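You operate a simulated robot arm through the tools that you are given. There is no shell and no other tool. Be economical: measure what you need, move in short steps, check, and stop when the job is done.

You run a simulated robot arm. Do the job below in one go: nothing can be reset, and whatever is moved stays where it is left.

## Task
Fully charge the emptiest power bank and stand it in the tan tray.
Fine: it charges in the dock's pocket with the dock on; switch the dock off before you lift it out.

The check looks at the end state, three seconds after you hand in, the way a careful person would. Anything else that was tipped, shoved, dropped, spilled or broken makes it a failure.

## Robot
A 6-joint arm with a two-finger parallel gripper, fixed in place. Base frame: the origin is at the foot of the arm, x ahead of it, y to its left, z up; the work surface is at about z = 750. Readings come in mm, rad, newtons and seconds.
With the tool pointing down near the work surface it reaches from about 300 to 740 mm from the base axis. Its first joint turns from -1.152 to 1.152 rad. Payload 2.45 kg.
Tool frame: the origin (TCP) lies between the finger pads and is the grasp point; the fingertips stand 24 mm ahead of it; z points along the fingers, y is the line along which they close. Largest opening 68 mm; finger width 17, thickness 10; the body of the gripper, 40 by 70 mm, starts 41 mm behind the TCP.
Orientation is that of the tool frame in the base frame, as [roll, pitch, yaw] about the fixed x, y, z axes, in that order (R = Rz(yaw) Ry(pitch) Rx(roll)). With the fingers straight down and closing along the base's y, the tool's x points along the base's -x, its y along +y and its z along -z.

## Interface
- The arm moves only by the tool jog_arm. Its argument "rows" is one flat list of numbers, 7 for each row, row after row: the shift along the tool's x, y, z in mm, then the turn, a rotation vector about the tool's x, y, z in rad, then the finger opening in mm, from 0 to 68. In form: [tx, ty, tz, ax, ay, az, hand, tx, ty, tz, ax, ay, az, hand, ...]. A call has 1 to 8 rows; each row is the pose to reach, as a shift and turn from the pose commanded when the call began, along the tool's axes at that moment. A row lasts 0.2 s, in which the tool goes at most 50 mm and 0.15 rad; a call with a longer step from one row to the next is refused whole, and so is a gripper value outside its range. A pose out of reach is approached as far as the arm can. The call stops where the force on the tool passes 40 N (or 10 N more than at its start, if that is more) or the arm is blocked; 0.2 s more then pass. The fingers move at their own pace (about 108 mm/s each) and stop on an object; they squeeze with about 41 N. The grip force told is the motor's: it shows also when the fingers shut on nothing. Time passes only in rows, and 0.2 s behind the last, so rows that repeat a pose let the fingers close. It gives the time, the measured TCP pose, the force on the tool (base axes), the opening and the grip force at its end, in the units of the frame above (readings bear some noise), with the torque about the TCP (base axes, N m) and any sound that the robot's microphone picked up.
- Cameras (640 x 400 px; columns grow to the right, rows downward): "scene" is fixed at [169.4, 431.4, 1443.3]; the picture's right is [-0.68, -0.73, 0.00], its down [-0.49, 0.46, -0.74] and it looks along [0.54, -0.51, -0.67] (base axes); focal length 316 px, centre (320, 200). "wrist" rides on the gripper at [84, 11, -75] in the tool frame; the picture's right is [-0.13, 0.99, 0.00], its down [-0.60, -0.08, -0.79] and it looks along [-0.79, -0.10, 0.61] (tool axes); focal length 251 px, centre (320, 200). There is no depth. A picture from a camera that has moved, and an enlarged one, comes with that camera's place and axes in the base frame and with its lens. The place of the scene camera against the robot may be out by one fixed shift of up to 18 mm in any direction.
- snapshot(camera): a new picture of that camera. No time passes.
- zoom(camera, box): a new picture of the part [left, top, right, bottom] of that camera's present view, enlarged. No time passes.
- hand_in(): hands the job in; it is judged then, once.

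Go step by step. Nothing tells you positions but the pictures and the camera data: compare them with the known pose of the tool, close in by small moves and look again before you grip or let go. The budget is 120 turns and 68 pictures, counting those below and the enlarged ones. Unless the task says otherwise, let go and move clear before handing in, and close with one line.

The tools are called as name(argument=value, ...) on one line, values as JSON. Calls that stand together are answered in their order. jog_arm: Moves the arm, as the interface text tells. Its arguments: {"type":"object","properties":{"rows":{"type":"array","items":{"type":"number"}}},"required":["rows"]} The other tools are called the same way: snapshot (camera) takes a picture; zoom (camera, box) takes an enlarged picture of a part of a camera's view; hand_in () hands the job in.

At the start:

```text
t: 0.0
eef_pos: [481.7, -131.6, 1126.3]
tool_rot: [3.141, 0.003, -3.141]
wrist_force: [-0.5, 0.0, 0.1]
wrist_torque: [-0.02, -0.01, 0.0]
finger_gap: 68.1
finger_force: 0.0
```

scene: 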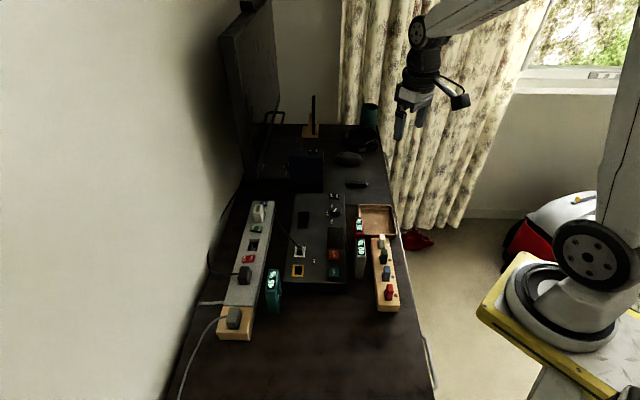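
wrist: 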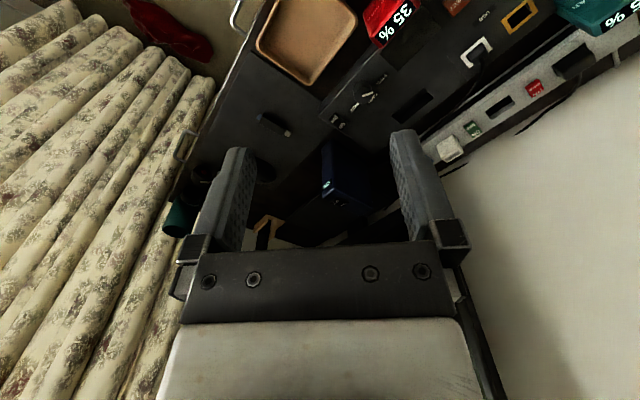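

I see a dark desk with a power strip, a dock panel, several power banks and a tan tray. I'll zoom in to read the details.

zoom(camera="scene", box=[200, 180, 420, 350])

zoom(camera="scene", box=[280, 180, 420, 290])

zoom(camera="wrist", box=[240, 0, 640, 250])

```text
2.35 times, centred on (310, 265) of scene
camera zoom: at [169.4, 431.4, 1443.3], right [-0.68, -0.73, 0.0], down [-0.49, 0.46, -0.74], along [0.54, -0.51, -0.67], focal length 744 px, centre (344, 47)
```

zoom: 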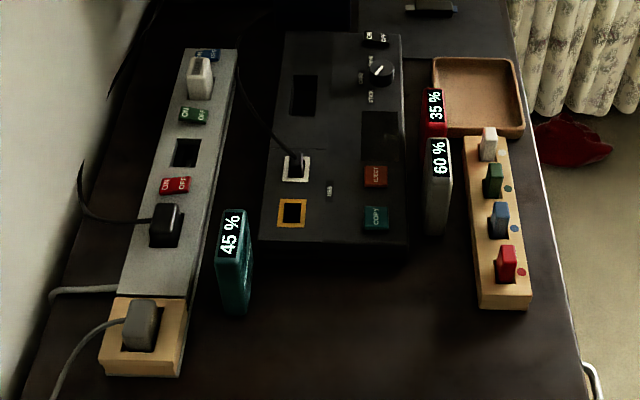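

```text
3.64 times, centred on (350, 235) of scene
camera zoom: at [169.4, 431.4, 1443.3], right [-0.68, -0.73, 0.0], down [-0.49, 0.46, -0.74], along [0.54, -0.51, -0.67], focal length 1150 px, centre (211, 73)
```

zoom: 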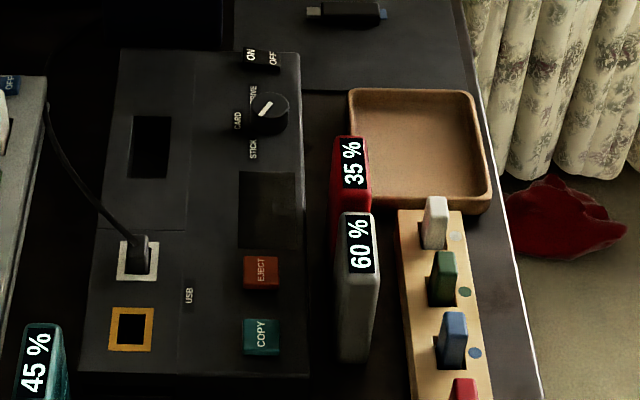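

```text
1.60 times, centred on (440, 125) of wrist
camera zoom: at [397.6, -121.3, 1200.8], right [0.13, 0.99, 0.0], down [0.6, -0.08, 0.79], along [0.79, -0.1, -0.61], focal length 402 px, centre (128, 320)
```

zoom: 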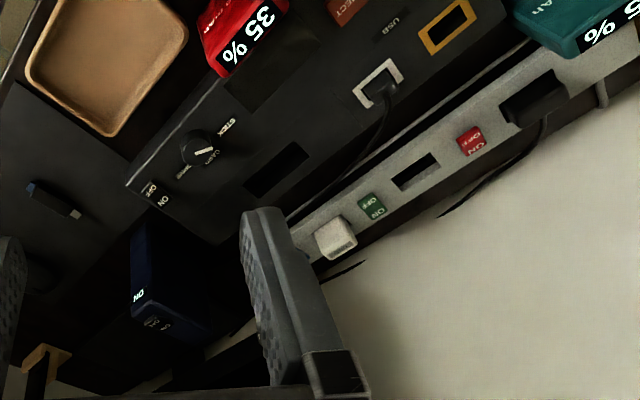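

The red bank reads 35 %, the grey 60 % and the teal 45 %. A navy box further back could be the dock, so I'll look at it closely.

zoom(camera="scene", box=[230, 90, 390, 210])

zoom(camera="wrist", box=[240, 110, 420, 260])

```text
3.33 times, centred on (310, 150) of scene
camera zoom: at [169.4, 431.4, 1443.3], right [-0.68, -0.73, 0.0], down [-0.49, 0.46, -0.74], along [0.54, -0.51, -0.67], focal length 1054 px, centre (353, 367)
```

zoom: 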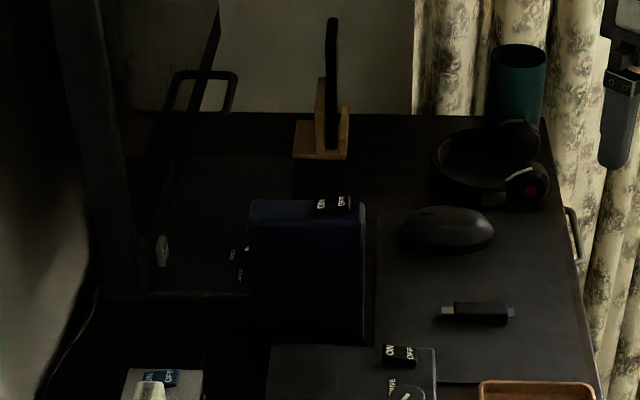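

```text
2.67 times, centred on (330, 185) of wrist
camera zoom: at [397.6, -121.3, 1200.8], right [0.13, 0.99, 0.0], down [0.6, -0.08, 0.79], along [0.79, -0.1, -0.61], focal length 670 px, centre (293, 240)
```

zoom: 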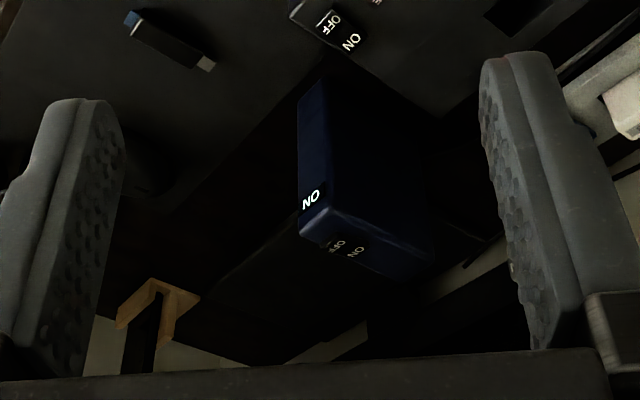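

The navy box looks out of reach, and the desk runs diagonally in the base frame. I'll move the arm back and tilt the wrist camera down to view the panel and strip from close range.

jog_arm(rows=[25, 30, 10, 0, 0.13, 0, 68, 50, 60, 20, 0, 0.26, 0, 68, 75, 90, 30, 0, 0.39, 0, 68, 90, 110, 40, 0, 0.45, 0, 68])

snapshot(camera="wrist")

```text
t: 1.0
eef_pos: [393.0, -21.8, 1084.6]
tool_rot: [-3.141, -0.449, 3.141]
wrist_force: [-0.5, 0.1, 0.3]
wrist_torque: [0.02, -0.01, -0.02]
finger_gap: 67.8
finger_force: 0.1
```

```text
60 pictures are left
camera wrist: at [348.5, -10.8, 1188.3], right [0.12, 0.99, -0.06], down [0.89, -0.08, 0.45], along [0.44, -0.1, -0.89], focal length 251 px, centre (320, 200)
```

wrist: 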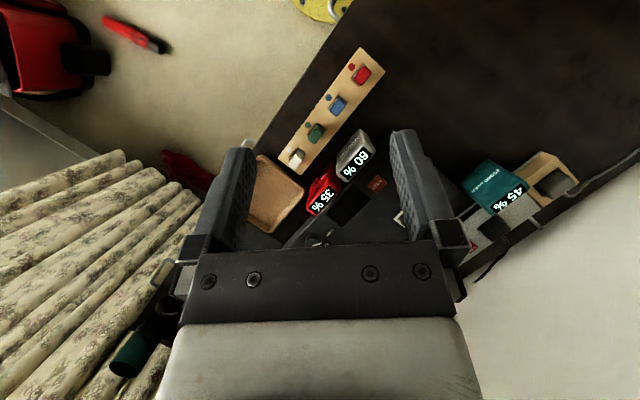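

Too much tilt, since the gripper hides the panel. I'll ease the tilt back.

jog_arm(rows=[10, 0, 0, 0, -0.14, 0, 68, 20, 0, 0, 0, -0.28, 0, 68, 30, 0, 20, 0, -0.35, 0, 68])

snapshot(camera="wrist")

```text
t: 1.8
eef_pos: [355.4, -21.2, 1079.9]
tool_rot: [-3.141, -0.097, 3.141]
wrist_force: [0.2, -0.7, 0.6]
wrist_torque: [-0.02, 0.03, 0.0]
finger_gap: 67.9
finger_force: 0.1
```

```text
59 pictures are left
camera wrist: at [279.6, -11.3, 1163.0], right [0.13, 0.99, -0.01], down [0.68, -0.08, 0.73], along [0.72, -0.1, -0.68], focal length 251 px, centre (320, 200)
```

wrist: 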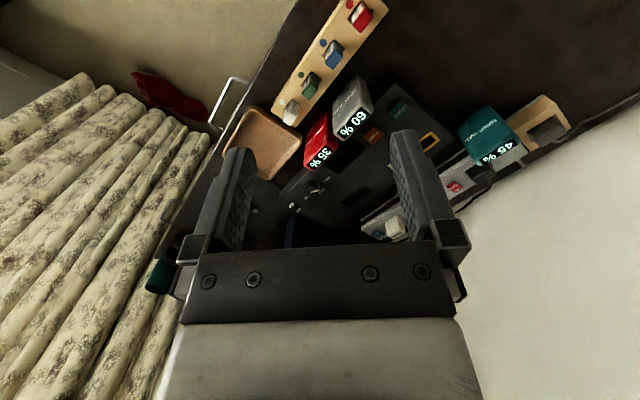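

zoom(camera="wrist", box=[220, 70, 420, 250])

zoom(camera="wrist", box=[350, 70, 590, 250])

```text
2.22 times, centred on (320, 160) of wrist
camera zoom: at [279.6, -11.3, 1163.0], right [0.13, 0.99, -0.01], down [0.68, -0.08, 0.73], along [0.72, -0.1, -0.68], focal length 559 px, centre (320, 289)
```

zoom: 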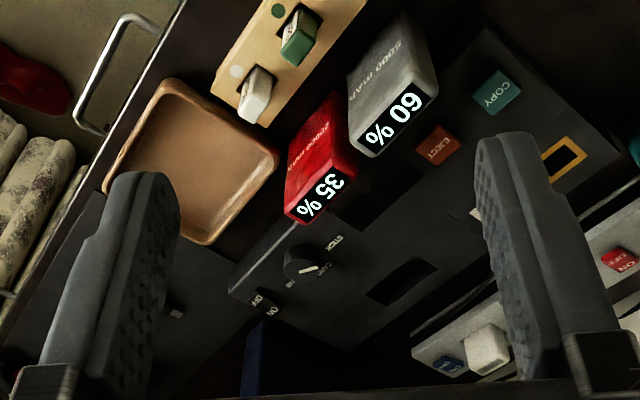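

```text
2.22 times, centred on (470, 160) of wrist
camera zoom: at [279.6, -11.3, 1163.0], right [0.13, 0.99, -0.01], down [0.68, -0.08, 0.73], along [0.72, -0.1, -0.68], focal length 559 px, centre (-13, 289)
```

zoom: 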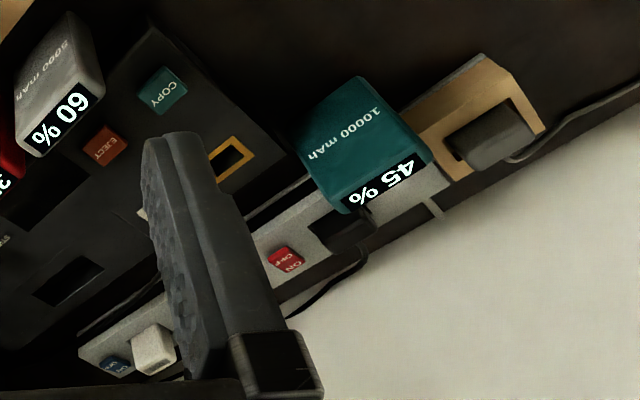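

The red bank reads 35 % and is the emptiest. I'll bring the camera closer over the panel to see its pocket, switch and screens.

jog_arm(rows=[-40, 8, 20, 0, -0.05, 0, 68, -80, 15, 40, 0, -0.097, 0, 68, -120, 22, 60, 0, -0.097, 0, 68, -159, 30, 80, 0, -0.097, 0, 68])

snapshot(camera="wrist")

```text
t: 2.8
eef_pos: [510.1, 8.5, 986.0]
tool_rot: [3.141, 0.001, -3.142]
wrist_force: [0.9, 0.0, -1.1]
wrist_torque: [0.01, 0.01, 0.02]
finger_gap: 68.1
finger_force: 0.1
```

```text
56 pictures are left
camera wrist: at [425.6, 19.6, 1060.7], right [0.13, 0.99, 0.0], down [0.6, -0.08, 0.79], along [0.79, -0.1, -0.61], focal length 251 px, centre (320, 200)
```

wrist: 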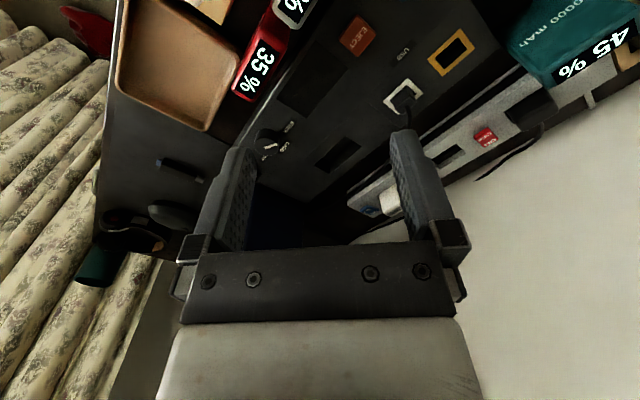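

zoom(camera="wrist", box=[230, 0, 410, 130])

zoom(camera="wrist", box=[230, 100, 410, 250])

```text
3.08 times, centred on (320, 65) of wrist
camera zoom: at [425.6, 19.6, 1060.7], right [0.13, 0.99, 0.0], down [0.6, -0.08, 0.79], along [0.79, -0.1, -0.61], focal length 774 px, centre (320, 615)
```

zoom: 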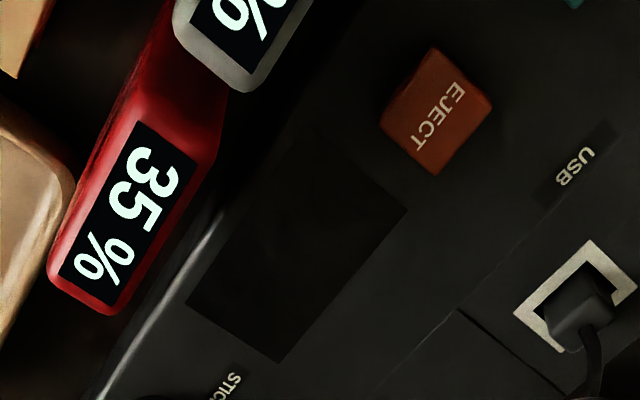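

```text
2.67 times, centred on (320, 175) of wrist
camera zoom: at [425.6, 19.6, 1060.7], right [0.13, 0.99, 0.0], down [0.6, -0.08, 0.79], along [0.79, -0.1, -0.61], focal length 670 px, centre (320, 267)
```

zoom: 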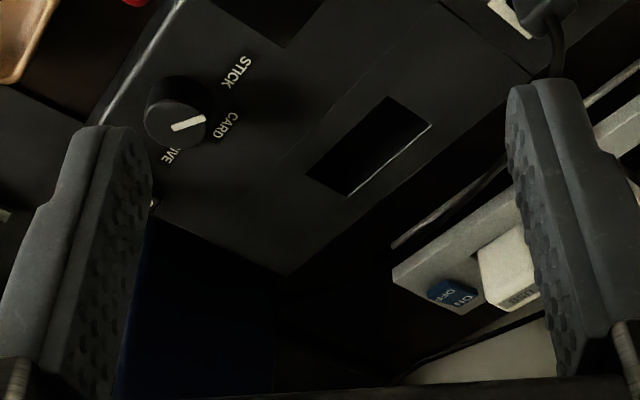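

The panel is the dock: its top is near z=790, a pocket of about 60x29 mm sits near (674,13), its on/off switch is near (685,-123), and its screen is dark. The red bank stands near (530,-50) with its top near 830. I'll turn the gripper to line up with the desk and look at the switch.

jog_arm(rows=[-25, -18, 10, 0, 0, 0.135, 40, -50, -36, 19, 0, 0, 0.27, 40, -75, -54, 28, 0, 0, 0.405, 40, -100, -72, 37, 0, 0, 0.54, 40, -125, -90, 46, 0, 0, 0.675, 20, -150, -108, 56, 0, 0, 0.81, 0])

snapshot(camera="wrist")

```text
t: 4.2
eef_pos: [658.7, -102.0, 929.8]
tool_rot: [3.141, 0.002, 2.327]
wrist_force: [0.2, 0.5, 1.1]
wrist_torque: [-0.02, 0.01, 0.0]
finger_gap: 0.1
finger_force: 23.5
```

```text
53 pictures are left
camera wrist: at [607.4, -32.6, 1004.8], right [0.81, 0.59, 0.0], down [0.36, -0.49, 0.79], along [0.47, -0.64, -0.61], focal length 251 px, centre (320, 200)
```

wrist: 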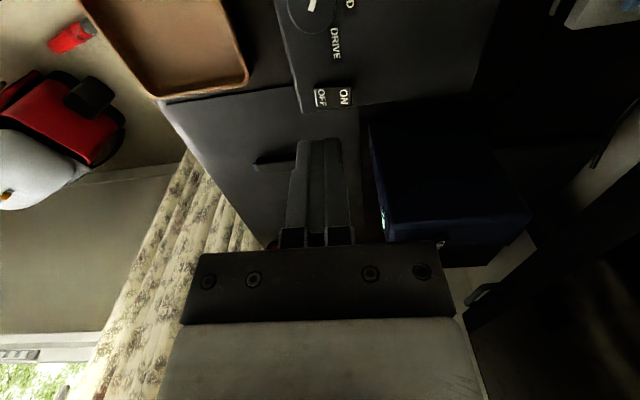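

zoom(camera="wrist", box=[280, 0, 380, 120])

```text
3.33 times, centred on (330, 60) of wrist
camera zoom: at [607.4, -32.6, 1004.8], right [0.81, 0.59, 0.0], down [0.36, -0.49, 0.79], along [0.47, -0.64, -0.61], focal length 838 px, centre (287, 667)
```

zoom: 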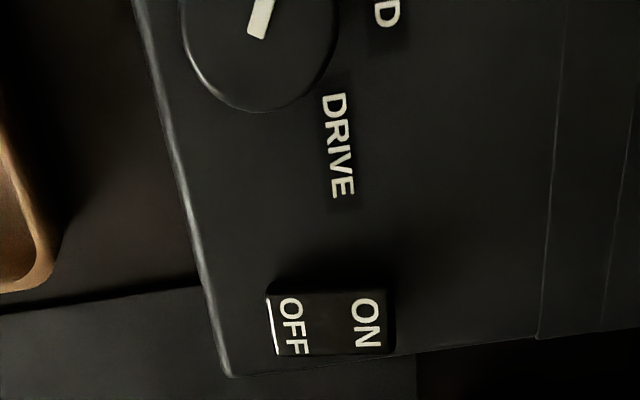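

zoom(camera="wrist", box=[310, 80, 360, 115])

zoom(camera="wrist", box=[350, 110, 560, 270])

```text
11.43 times, centred on (335, 98) of wrist
camera zoom: at [607.4, -32.6, 1004.8], right [0.81, 0.59, 0.0], down [0.36, -0.49, 0.79], along [0.47, -0.64, -0.61], focal length 2874 px, centre (149, 1371)
```

zoom: 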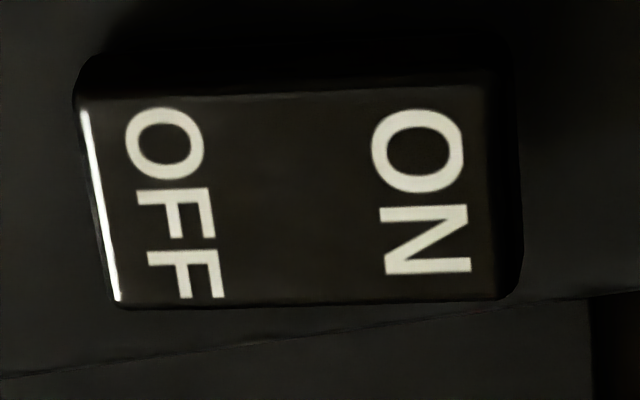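

```text
2.50 times, centred on (455, 190) of wrist
camera zoom: at [607.4, -32.6, 1004.8], right [0.81, 0.59, 0.0], down [0.36, -0.49, 0.79], along [0.47, -0.64, -0.61], focal length 629 px, centre (-18, 225)
```

zoom: 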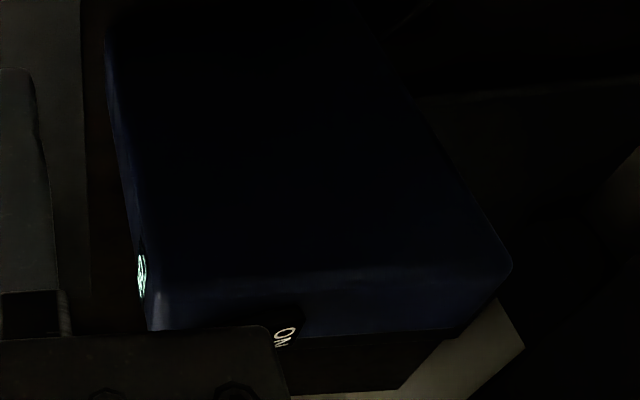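

The navy box is out of reach and looks like separate equipment. I'll hover one fingertip, with the hand at 50 mm, over the ON half of the dock's rocker and check before pressing.

jog_arm(rows=[-15, -5, 20, 0, 0, 0, 50, -39, -13.5, 45, 0, 0, 0, 50, -39, -13.5, 80, 0, 0, 0, 50, -39, -13.5, 95, 0, 0, 0, 50])

zoom(camera="wrist", box=[220, 80, 420, 260])

```text
t: 5.2
eef_pos: [673.6, -136.6, 835.7]
tool_rot: [3.141, 0.001, 2.331]
wrist_force: [-0.2, -0.1, 0.0]
wrist_torque: [0.03, -0.01, -0.02]
finger_gap: 50.0
finger_force: 0.0
```

```text
2.22 times, centred on (320, 170) of wrist
camera zoom: at [623.3, -69.0, 909.5], right [0.81, 0.59, 0.0], down [0.36, -0.49, 0.79], along [0.47, -0.64, -0.61], focal length 559 px, centre (320, 267)
```

zoom: 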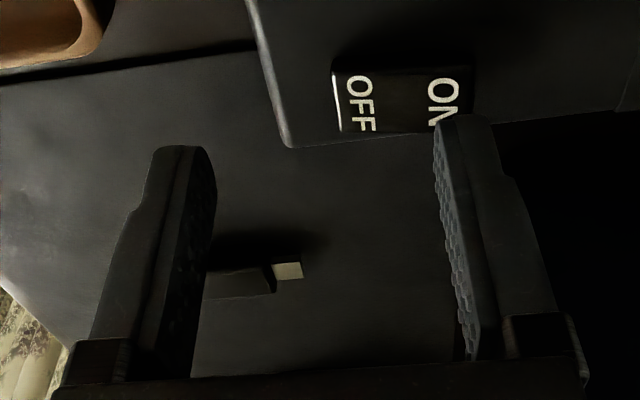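

The ON half lies right under the fingertip. Pressing down gently.

jog_arm(rows=[0, 0, 8, 0, 0, 0, 50, 0, 0, 12, 0, 0, 0, 50, 0, 0, 15, 0, 0, 0, 50, 0, 0, 17, 0, 0, 0, 50, 0, 0, 19, 0, 0, 0, 50])

zoom(camera="wrist", box=[220, 80, 420, 260])

zoom(camera="scene", box=[280, 180, 420, 290])

```text
t: 6.4
eef_pos: [674.2, -136.9, 818.9]
tool_rot: [3.14, 0.004, 2.332]
wrist_force: [-6.3, 5.9, 21.4]
wrist_torque: [0.49, -0.25, 0.24]
finger_gap: 49.8
finger_force: 0.1
```

```text
2.22 times, centred on (320, 170) of wrist
camera zoom: at [624.7, -69.1, 893.4], right [0.81, 0.59, 0.0], down [0.36, -0.49, 0.8], along [0.47, -0.64, -0.61], focal length 559 px, centre (320, 267)
```

zoom: 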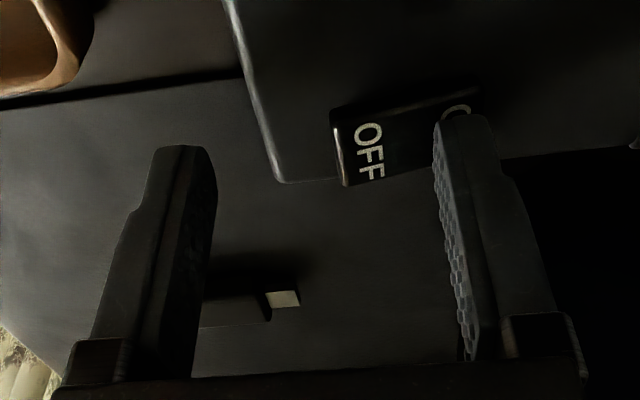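

```text
3.64 times, centred on (350, 235) of scene
camera zoom: at [168.7, 431.6, 1443.3], right [-0.68, -0.73, 0.0], down [-0.49, 0.46, -0.74], along [0.54, -0.51, -0.67], focal length 1150 px, centre (211, 73)
```

zoom: 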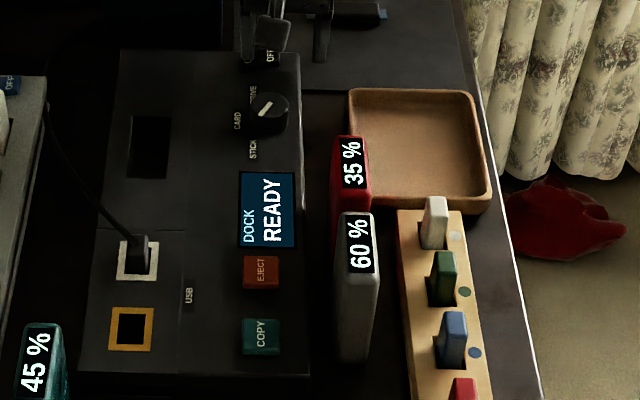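

The dock is on: its screen reads "DOCK READY". Now I'll lift and move above the red bank.

jog_arm(rows=[0, 0, -40, 0, 0, 0, 50, 0, 0, -80, 0, 0, 0, 50, 40, -11, -105, 0, 0, 0, 50, 80, -22, -105, 0, 0, 0, 50, 120, -33, -105, 0, 0, 0, 50, 162, -44, -105, 0, 0, 0, 50])

snapshot(camera="wrist")

zoom(camera="wrist", box=[240, 0, 400, 120])

```text
t: 7.8
eef_pos: [529.8, -50.6, 919.6]
tool_rot: [-3.141, 0.001, 2.333]
wrist_force: [0.1, -0.1, 0.3]
wrist_torque: [0.01, 0.02, -0.02]
finger_gap: 49.9
finger_force: 0.0
```

```text
46 pictures are left
camera wrist: at [479.6, 17.4, 994.8], right [0.81, 0.59, 0.0], down [0.36, -0.49, 0.79], along [0.47, -0.64, -0.61], focal length 251 px, centre (320, 200)
```

wrist: 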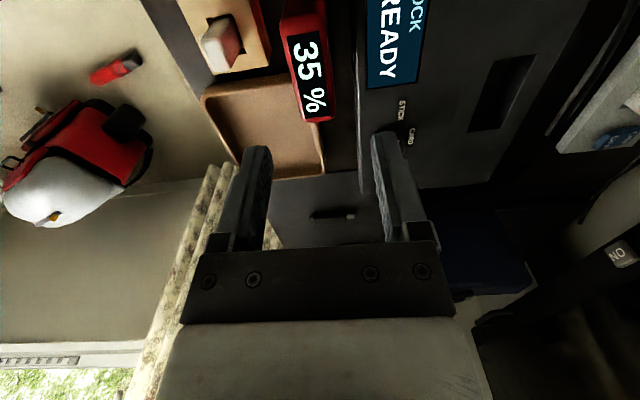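

```text
3.33 times, centred on (320, 60) of wrist
camera zoom: at [479.6, 17.4, 994.8], right [0.81, 0.59, 0.0], down [0.36, -0.49, 0.79], along [0.47, -0.64, -0.61], focal length 838 px, centre (320, 667)
```

zoom: 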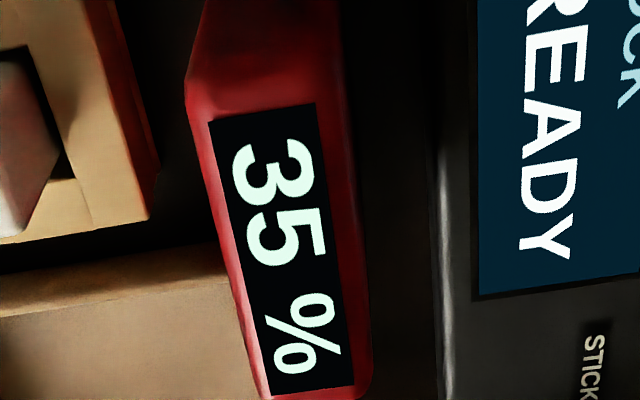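

The red bank's top centre is about 5 mm to the -y side of the tool axis and aligned with it. I'll correct that and descend with a 46 mm opening to TCP z≈820.

jog_arm(rows=[0, -5, 20, 0, 0, 0, 46, 0, -5, 50, 0, 0, 0, 46, 0, -5, 75, 0, 0, 0, 46])

snapshot(camera="wrist")

```text
t: 8.6
eef_pos: [524.9, -53.6, 843.8]
tool_rot: [-3.141, 0.002, 2.332]
wrist_force: [0.0, 0.1, 0.4]
wrist_torque: [0.0, -0.01, 0.0]
finger_gap: 46.1
finger_force: 0.1
```

```text
44 pictures are left
camera wrist: at [475.2, 14.7, 918.9], right [0.81, 0.59, 0.0], down [0.36, -0.49, 0.79], along [0.47, -0.64, -0.61], focal length 251 px, centre (320, 200)
```

wrist: 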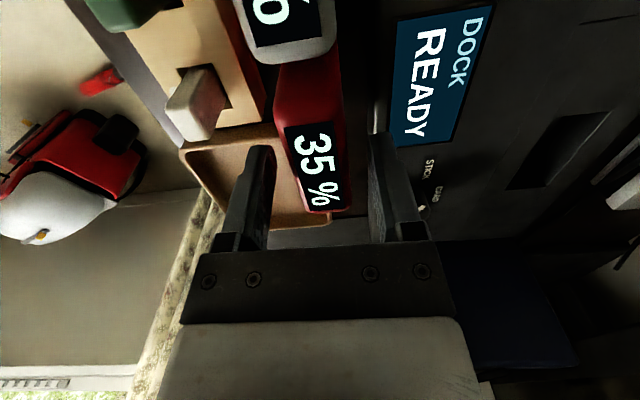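

zoom(camera="wrist", box=[240, 100, 400, 220])

```text
3.33 times, centred on (320, 160) of wrist
camera zoom: at [475.2, 14.7, 918.9], right [0.81, 0.59, 0.0], down [0.36, -0.49, 0.79], along [0.47, -0.64, -0.61], focal length 838 px, centre (320, 333)
```

zoom: 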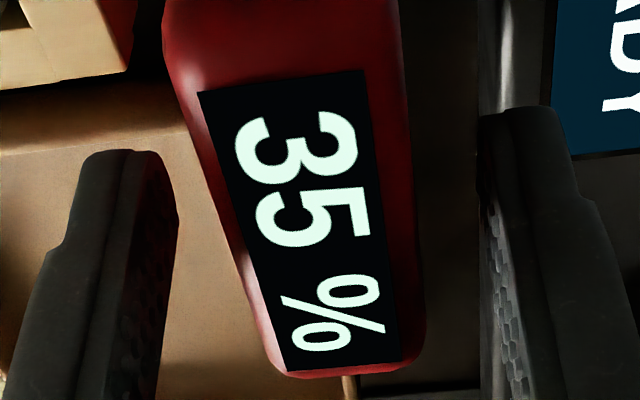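

Comparing the two views puts the bank top near z=845, with its centre about 6 mm in +x and 1.5 mm in +y of the tool. I'll adjust, descend 13 mm and close.

jog_arm(rows=[6, 1.5, 0, 0, 0, 0, 46, 6, 1.5, 7, 0, 0, 0, 46, 6, 1.5, 14, 0, 0, 0, 46, 6, 1.5, 14, 0, 0, 0, 10, 6, 1.5, 14, 0, 0, 0, 10])

zoom(camera="wrist", box=[240, 100, 400, 220])

```text
t: 9.8
eef_pos: [524.0, -48.4, 831.7]
tool_rot: [3.141, 0.0, 2.331]
wrist_force: [-1.5, 0.3, 2.7]
wrist_torque: [0.06, 0.15, 0.0]
finger_gap: 24.9
finger_force: 40.9
```

```text
3.33 times, centred on (320, 160) of wrist
camera zoom: at [473.3, 19.8, 906.0], right [0.81, 0.59, 0.0], down [0.36, -0.49, 0.79], along [0.47, -0.64, -0.61], focal length 838 px, centre (320, 333)
```

zoom: 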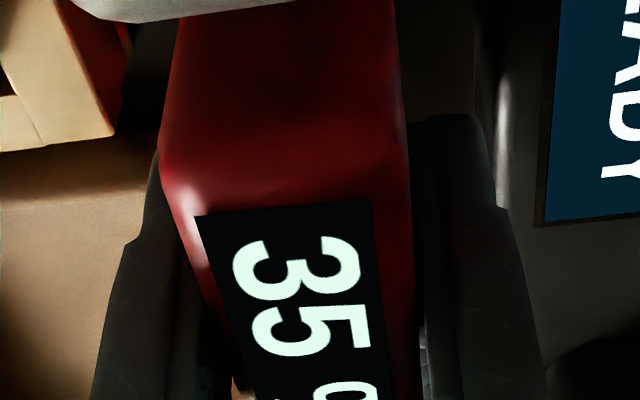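

Gripped at 25 mm width. Lifting straight up.

jog_arm(rows=[0, 0, -10, 0, 0, 0, 10, 0, 0, -40, 0, 0, 0, 10, 0, 0, -80, 0, 0, 0, 10, 0, 0, -100, 0, 0, 0, 10])

snapshot(camera="scene")

snapshot(camera="wrist")

```text
t: 10.8
eef_pos: [523.0, -49.0, 932.4]
tool_rot: [-3.14, 0.0, 2.333]
wrist_force: [0.2, 0.2, -2.7]
wrist_torque: [0.02, -0.02, -0.02]
finger_gap: 24.8
finger_force: 40.4
```

```text
41 pictures are left
```

scene: 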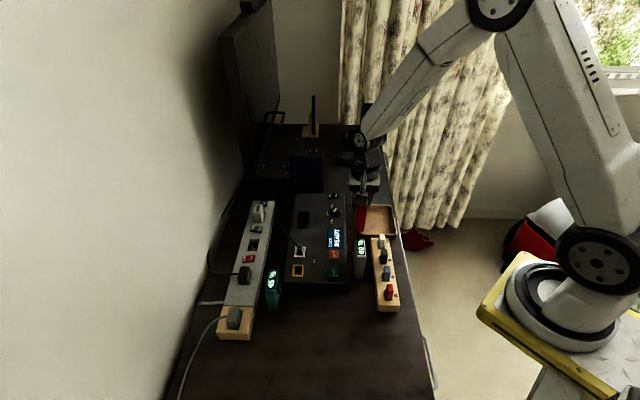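

```text
40 pictures are left
camera wrist: at [473.4, 18.4, 1007.4], right [0.81, 0.59, 0.0], down [0.36, -0.49, 0.79], along [0.47, -0.64, -0.61], focal length 251 px, centre (320, 200)
```

wrist: 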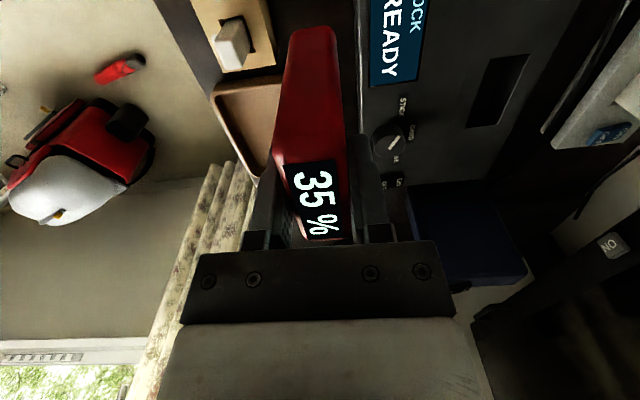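

Bank held, about 0.28 kg. I'll move partway toward the pocket and measure it from a second, closer view.

jog_arm(rows=[-10, 25, 0, 0, 0, 0, 10, -20, 50, 0, 0, 0, 0, 10, -30, 75, 0, 0, 0, 0, 10, -40, 100, 0, 0, 0, 0, 10])

snapshot(camera="wrist")

zoom(camera="wrist", box=[340, 0, 500, 120])

```text
t: 11.8
eef_pos: [624.6, -8.9, 929.9]
tool_rot: [3.141, 0.0, 2.332]
wrist_force: [0.1, 0.8, -2.4]
wrist_torque: [-0.02, 0.0, 0.03]
finger_gap: 24.9
finger_force: 40.3
```

```text
39 pictures are left
camera wrist: at [574.3, 59.3, 1005.6], right [0.81, 0.59, 0.0], down [0.36, -0.49, 0.79], along [0.47, -0.64, -0.61], focal length 251 px, centre (320, 200)
```

wrist: 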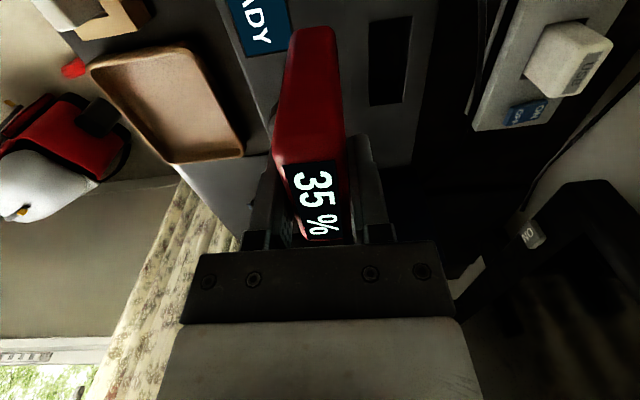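

```text
3.33 times, centred on (420, 60) of wrist
camera zoom: at [574.3, 59.3, 1005.6], right [0.81, 0.59, 0.0], down [0.36, -0.49, 0.79], along [0.47, -0.64, -0.61], focal length 838 px, centre (-13, 667)
```

zoom: 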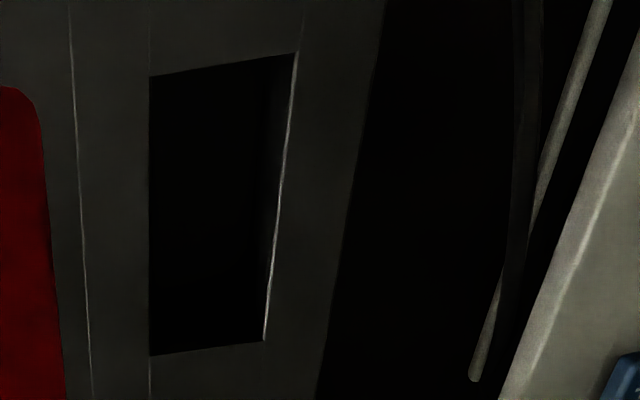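

Panel top is confirmed at z≈790. The pocket is about 68x31 mm, centred at tool offset (-22, 54). I'll move over it and stop with the bank's bottom just above the panel.

jog_arm(rows=[-11, 27, 0, 0, 0, 0, 10, -22, 54, 0, 0, 0, 0, 10, -22, 54, 20, 0, 0, 0, 10, -22, 54, 45, 0, 0, 0, 10])

snapshot(camera="wrist")

zoom(camera="scene", box=[260, 160, 360, 240])

```text
t: 12.8
eef_pos: [679.3, 11.9, 886.3]
tool_rot: [3.141, -0.002, 2.332]
wrist_force: [0.5, -0.6, -3.3]
wrist_torque: [-0.02, -0.01, 0.02]
finger_gap: 24.8
finger_force: 40.8
```

```text
37 pictures are left
camera wrist: at [629.0, 79.6, 961.2], right [0.81, 0.59, 0.0], down [0.36, -0.49, 0.79], along [0.47, -0.64, -0.61], focal length 251 px, centre (320, 200)
```

wrist: 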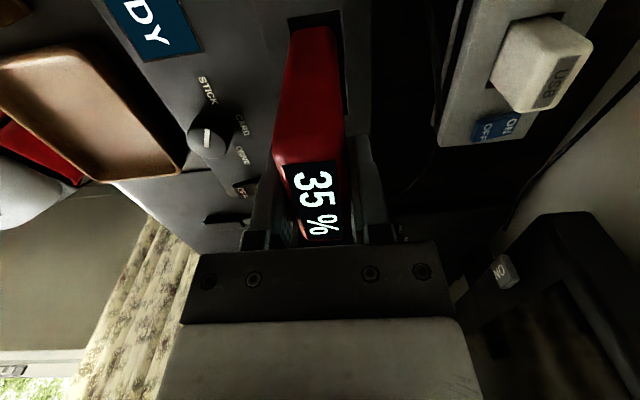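

```text
5.00 times, centred on (310, 200) of scene
camera zoom: at [169.4, 431.4, 1443.3], right [-0.68, -0.73, 0.0], down [-0.49, 0.46, -0.74], along [0.54, -0.51, -0.67], focal length 1582 px, centre (370, 200)
```

zoom: 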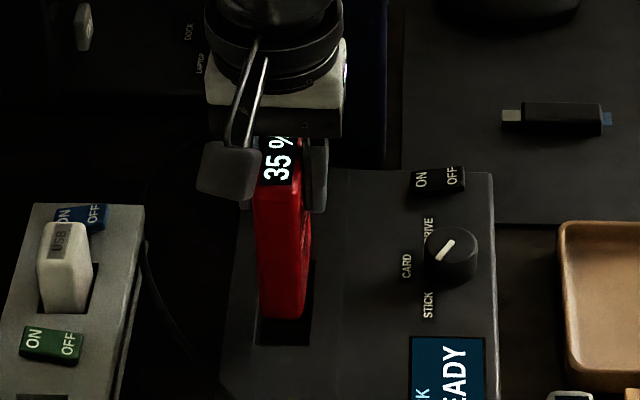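

zoom(camera="wrist", box=[260, 0, 380, 90])

```text
4.44 times, centred on (320, 45) of wrist
camera zoom: at [629.0, 79.6, 961.2], right [0.81, 0.59, 0.0], down [0.36, -0.49, 0.79], along [0.47, -0.64, -0.61], focal length 1118 px, centre (320, 889)
```

zoom: 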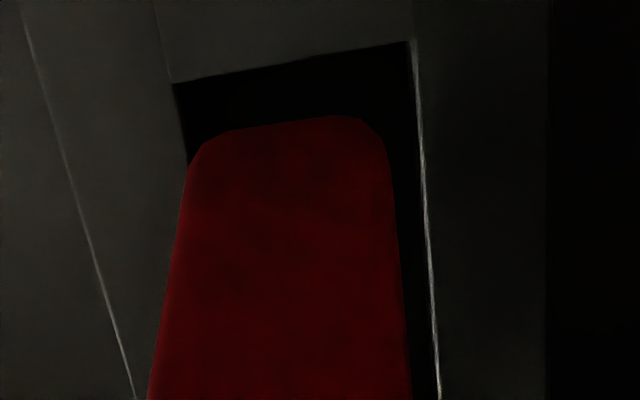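

The bank sits over the pocket with roughly 2–3 mm to spare on each side. I'll nudge +1 mm in y and lower slowly.

jog_arm(rows=[-0.5, 1, 5, 0, 0, 0, 10, -0.5, 1, 10, 0, 0, 0, 10, -0.5, 1, 15, 0, 0, 0, 10, -0.5, 1, 20, 0, 0, 0, 10, -0.5, 1, 24, 0, 0, 0, 10])

zoom(camera="wrist", box=[260, 0, 380, 90])

```text
t: 14.0
eef_pos: [681.1, 11.9, 867.2]
tool_rot: [3.141, 0.003, 2.331]
wrist_force: [-6.2, -5.1, 24.5]
wrist_torque: [0.23, 1.21, 0.16]
finger_gap: 24.9
finger_force: 40.9
```

```text
4.44 times, centred on (320, 45) of wrist
camera zoom: at [630.5, 79.6, 940.8], right [0.81, 0.59, 0.0], down [0.36, -0.49, 0.8], along [0.47, -0.64, -0.61], focal length 1118 px, centre (320, 889)
```

zoom: 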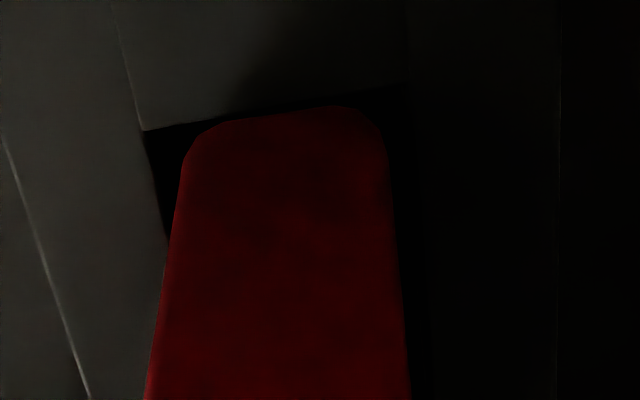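

The near end of the bank is catching the pocket's near rim. I'll raise it, shift about 3.5 mm away from that rim and 1 mm back in y, and look again.

jog_arm(rows=[0, 0, -8, 0, 0, 0, 10, -3.5, -1, -8, 0, 0, 0, 10, -3.5, -1, -8, 0, 0, 0, 10])

zoom(camera="wrist", box=[260, 0, 380, 90])

zoom(camera="wrist", box=[260, 100, 380, 260])

```text
t: 14.8
eef_pos: [679.5, 9.4, 870.3]
tool_rot: [-3.141, 0.0, 2.332]
wrist_force: [-0.6, 0.2, -2.5]
wrist_torque: [0.01, -0.03, -0.01]
finger_gap: 24.6
finger_force: 40.4
```

```text
4.44 times, centred on (320, 45) of wrist
camera zoom: at [630.7, 78.0, 944.9], right [0.81, 0.59, 0.0], down [0.36, -0.49, 0.79], along [0.47, -0.64, -0.61], focal length 1118 px, centre (320, 889)
```

zoom: 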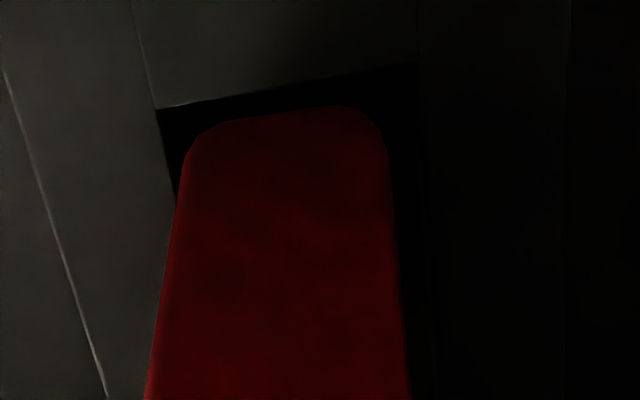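

```text
2.50 times, centred on (320, 180) of wrist
camera zoom: at [630.7, 78.0, 944.9], right [0.81, 0.59, 0.0], down [0.36, -0.49, 0.79], along [0.47, -0.64, -0.61], focal length 629 px, centre (320, 250)
```

zoom: 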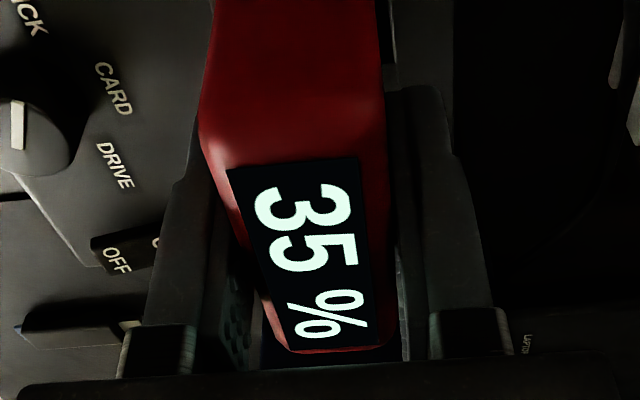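

Now the bank looks clear of the near rim, with more space on the right. I'll nudge +0.8 mm and lower again in small steps.

jog_arm(rows=[0, 0.8, 0, 0, 0, 0, 10, 0, 0.8, 3, 0, 0, 0, 10, 0, 0.8, 6, 0, 0, 0, 10, 0, 0.8, 9, 0, 0, 0, 10, 0, 0.8, 12, 0, 0, 0, 10, 0, 0.8, 15, 0, 0, 0, 10])

zoom(camera="wrist", box=[260, 0, 380, 90])

```text
t: 16.2
eef_pos: [684.8, 9.6, 860.2]
tool_rot: [3.135, 0.009, 2.331]
wrist_force: [5.0, -14.7, 31.9]
wrist_torque: [-0.24, 0.77, 0.35]
finger_gap: 24.7
finger_force: 40.4
```

```text
4.44 times, centred on (320, 45) of wrist
camera zoom: at [633.1, 77.0, 934.6], right [0.81, 0.59, 0.01], down [0.35, -0.49, 0.8], along [0.48, -0.64, -0.6], focal length 1118 px, centre (320, 889)
```

zoom: 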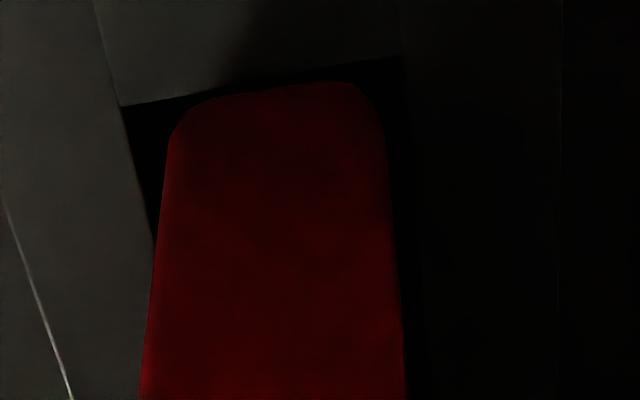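

The near end is still catching and may have tilted the bank slightly in the grip. Raising to inspect.

jog_arm(rows=[0, 0, -10, 0, 0, 0, 10, -4, 0, -25, 0, 0, 0, 10, -4, 0, -30, 0, 0, 0, 10, -4, 0, -30, 0, 0, 0, 10])

snapshot(camera="wrist")

zoom(camera="wrist", box=[250, 0, 390, 105])

zoom(camera="scene", box=[270, 160, 350, 240])

```text
t: 17.2
eef_pos: [682.7, 7.9, 885.2]
tool_rot: [-3.14, 0.0, 2.331]
wrist_force: [-0.1, -0.3, -2.1]
wrist_torque: [-0.03, 0.0, 0.0]
finger_gap: 24.9
finger_force: 40.5
```

```text
30 pictures are left
camera wrist: at [634.1, 75.6, 960.3], right [0.81, 0.59, 0.0], down [0.36, -0.49, 0.79], along [0.47, -0.64, -0.61], focal length 251 px, centre (320, 200)
```

wrist: 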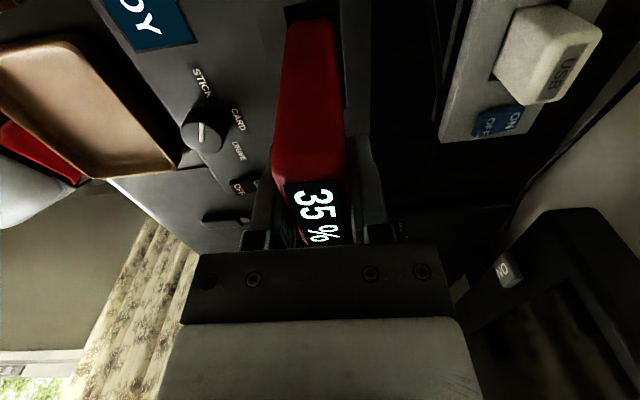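

```text
3.81 times, centred on (320, 52) of wrist
camera zoom: at [634.1, 75.6, 960.3], right [0.81, 0.59, 0.0], down [0.36, -0.49, 0.79], along [0.47, -0.64, -0.61], focal length 958 px, centre (320, 762)
```

zoom: 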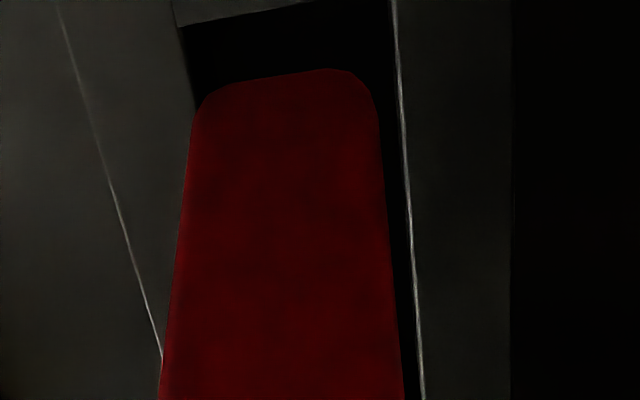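

```text
5.00 times, centred on (310, 200) of scene
camera zoom: at [169.4, 431.4, 1443.3], right [-0.68, -0.73, 0.0], down [-0.49, 0.46, -0.74], along [0.54, -0.51, -0.67], focal length 1582 px, centre (370, 200)
```

zoom: 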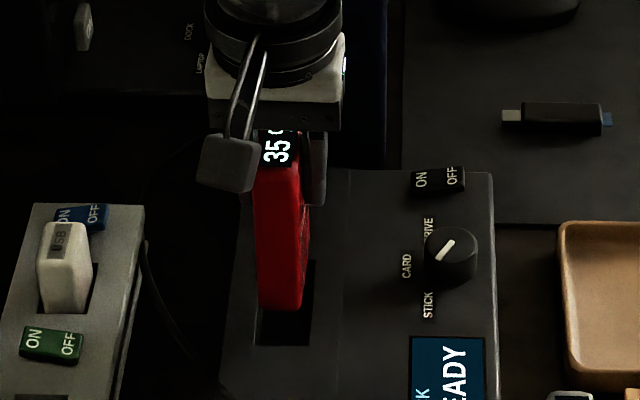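

The bank tilted about 4° and slid up about 6 mm in the grip. I'll counter-rotate the tool to make it upright and check the clearance again.

jog_arm(rows=[0, 0, 0, 0, -0.04, 0, 10, 0, 0, 0, 0, -0.073, 0, 10, 0, 0, 5, 0, -0.073, 0, 10])

zoom(camera="wrist", box=[250, 0, 390, 105])

zoom(camera="scene", box=[280, 180, 340, 240])

```text
t: 18.0
eef_pos: [683.1, 7.8, 881.7]
tool_rot: [3.141, 0.075, 2.332]
wrist_force: [0.1, 0.1, -2.7]
wrist_torque: [0.0, 0.0, 0.03]
finger_gap: 25.0
finger_force: 40.5
```

```text
3.81 times, centred on (320, 52) of wrist
camera zoom: at [630.0, 79.4, 949.8], right [0.81, 0.59, 0.01], down [0.32, -0.45, 0.84], along [0.5, -0.67, -0.55], focal length 958 px, centre (320, 762)
```

zoom: 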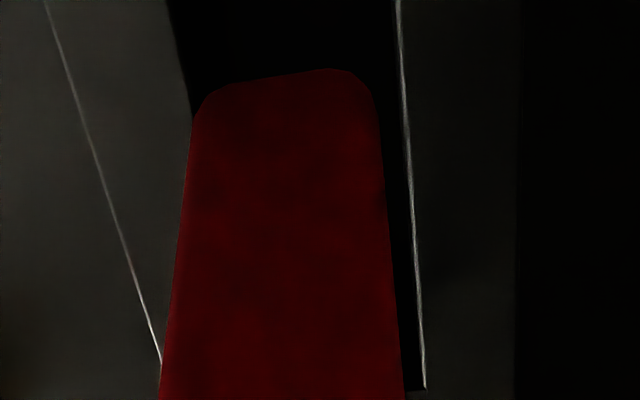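

```text
6.67 times, centred on (310, 210) of scene
camera zoom: at [169.4, 431.4, 1443.3], right [-0.68, -0.73, 0.0], down [-0.49, 0.46, -0.74], along [0.54, -0.51, -0.67], focal length 2109 px, centre (387, 133)
```

zoom: 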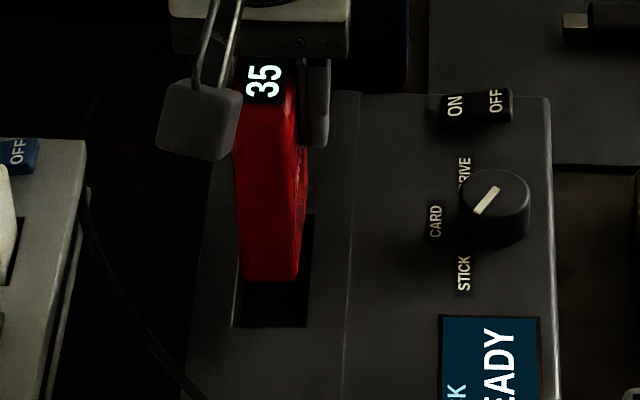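

The bank is upright and has clearance in both directions. Small correction (+1.5, +1), then lowering vertically in steps.

jog_arm(rows=[1.5, 1, 0, 0, 0, 0, 10, 2.2, 1, 10, 0, 0, 0, 10, 2.6, 1, 15, 0, 0, 0, 10, 2.8, 1, 18, 0, 0, 0, 10, 3.0, 1, 21, 0, 0, 0, 10, 3.2, 1, 24, 0, 0, 0, 10, 3.4, 1, 26, 0, 0, 0, 10])

zoom(camera="wrist", box=[250, 0, 390, 105])

```text
t: 19.6
eef_pos: [684.6, 9.0, 855.0]
tool_rot: [3.141, 0.073, 2.33]
wrist_force: [1.2, 0.4, -1.9]
wrist_torque: [0.02, 0.0, 0.0]
finger_gap: 24.8
finger_force: 40.4
```

```text
3.81 times, centred on (320, 52) of wrist
camera zoom: at [629.9, 81.2, 923.5], right [0.81, 0.59, 0.01], down [0.32, -0.45, 0.84], along [0.5, -0.67, -0.55], focal length 958 px, centre (320, 762)
```

zoom: 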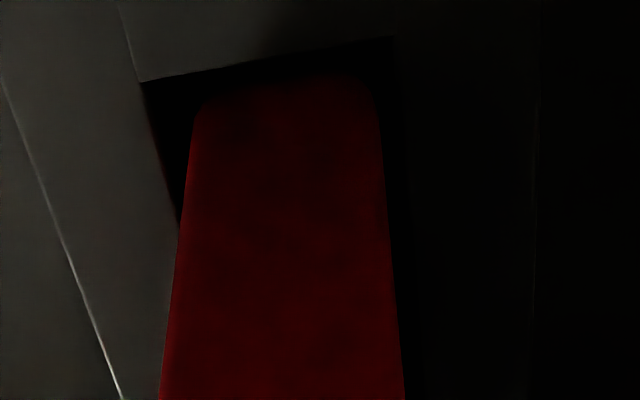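

No contact, and the bottom edge appears to be entering the pocket. Continuing down.

jog_arm(rows=[0.3, 0, 4, 0, 0, 0, 10, 0.6, 0, 8, 0, 0, 0, 10, 0.9, 0, 12, 0, 0, 0, 10, 1.2, 0, 16, 0, 0, 0, 10, 1.5, 0, 20, 0, 0, 0, 10, 1.8, 0, 24, 0, 0, 0, 10])

zoom(camera="wrist", box=[250, 0, 390, 105])

```text
t: 21.0
eef_pos: [686.6, 10.4, 834.7]
tool_rot: [3.137, 0.079, 2.332]
wrist_force: [-8.7, -0.3, 39.0]
wrist_torque: [-0.39, 0.91, -0.09]
finger_gap: 23.2
finger_force: 38.3
```

```text
3.81 times, centred on (320, 52) of wrist
camera zoom: at [631.6, 81.0, 902.8], right [0.81, 0.59, 0.01], down [0.31, -0.45, 0.84], along [0.5, -0.67, -0.55], focal length 958 px, centre (320, 762)
```

zoom: 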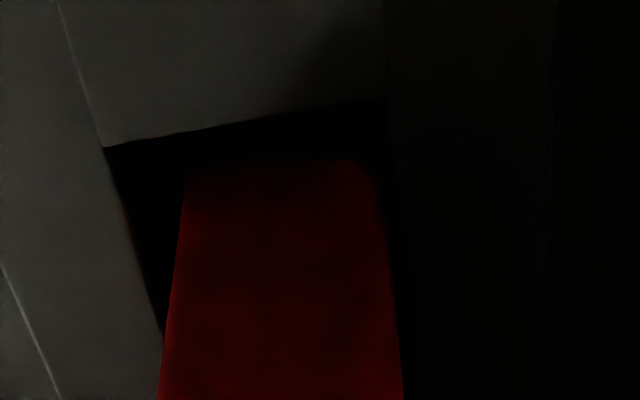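

The bank is seated, with floor contact at about 835. I'll relax a little and open the fingers.

jog_arm(rows=[0, 0, -3, 0, 0, 0, 10, 0, 0, -3, 0, 0, 0, 44, 0, 0, -3, 0, 0, 0, 44])

snapshot(camera="wrist")

zoom(camera="scene", box=[270, 170, 370, 260])

```text
t: 21.8
eef_pos: [683.5, 9.8, 832.7]
tool_rot: [-3.14, 0.073, 2.331]
wrist_force: [-0.5, 0.4, 0.6]
wrist_torque: [0.01, 0.02, 0.02]
finger_gap: 44.2
finger_force: 0.0
```

```text
23 pictures are left
camera wrist: at [629.5, 80.9, 901.4], right [0.81, 0.59, 0.01], down [0.32, -0.45, 0.83], along [0.5, -0.67, -0.55], focal length 251 px, centre (320, 200)
```

wrist: 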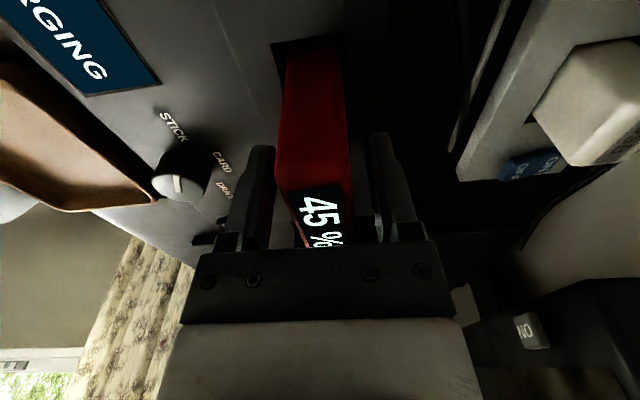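

```text
4.44 times, centred on (320, 215) of scene
camera zoom: at [169.4, 431.4, 1443.3], right [-0.68, -0.73, 0.0], down [-0.49, 0.46, -0.74], along [0.54, -0.51, -0.67], focal length 1406 px, centre (320, 133)
```

zoom: 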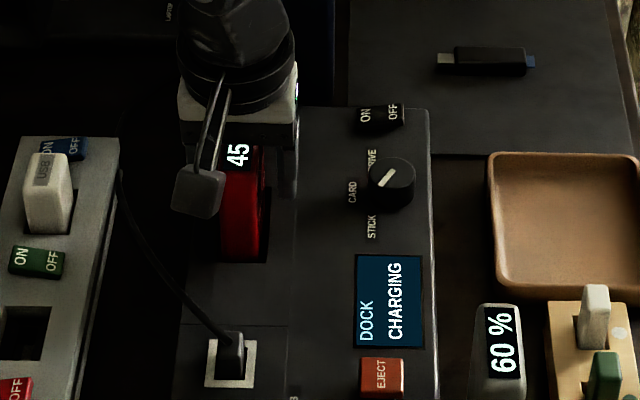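

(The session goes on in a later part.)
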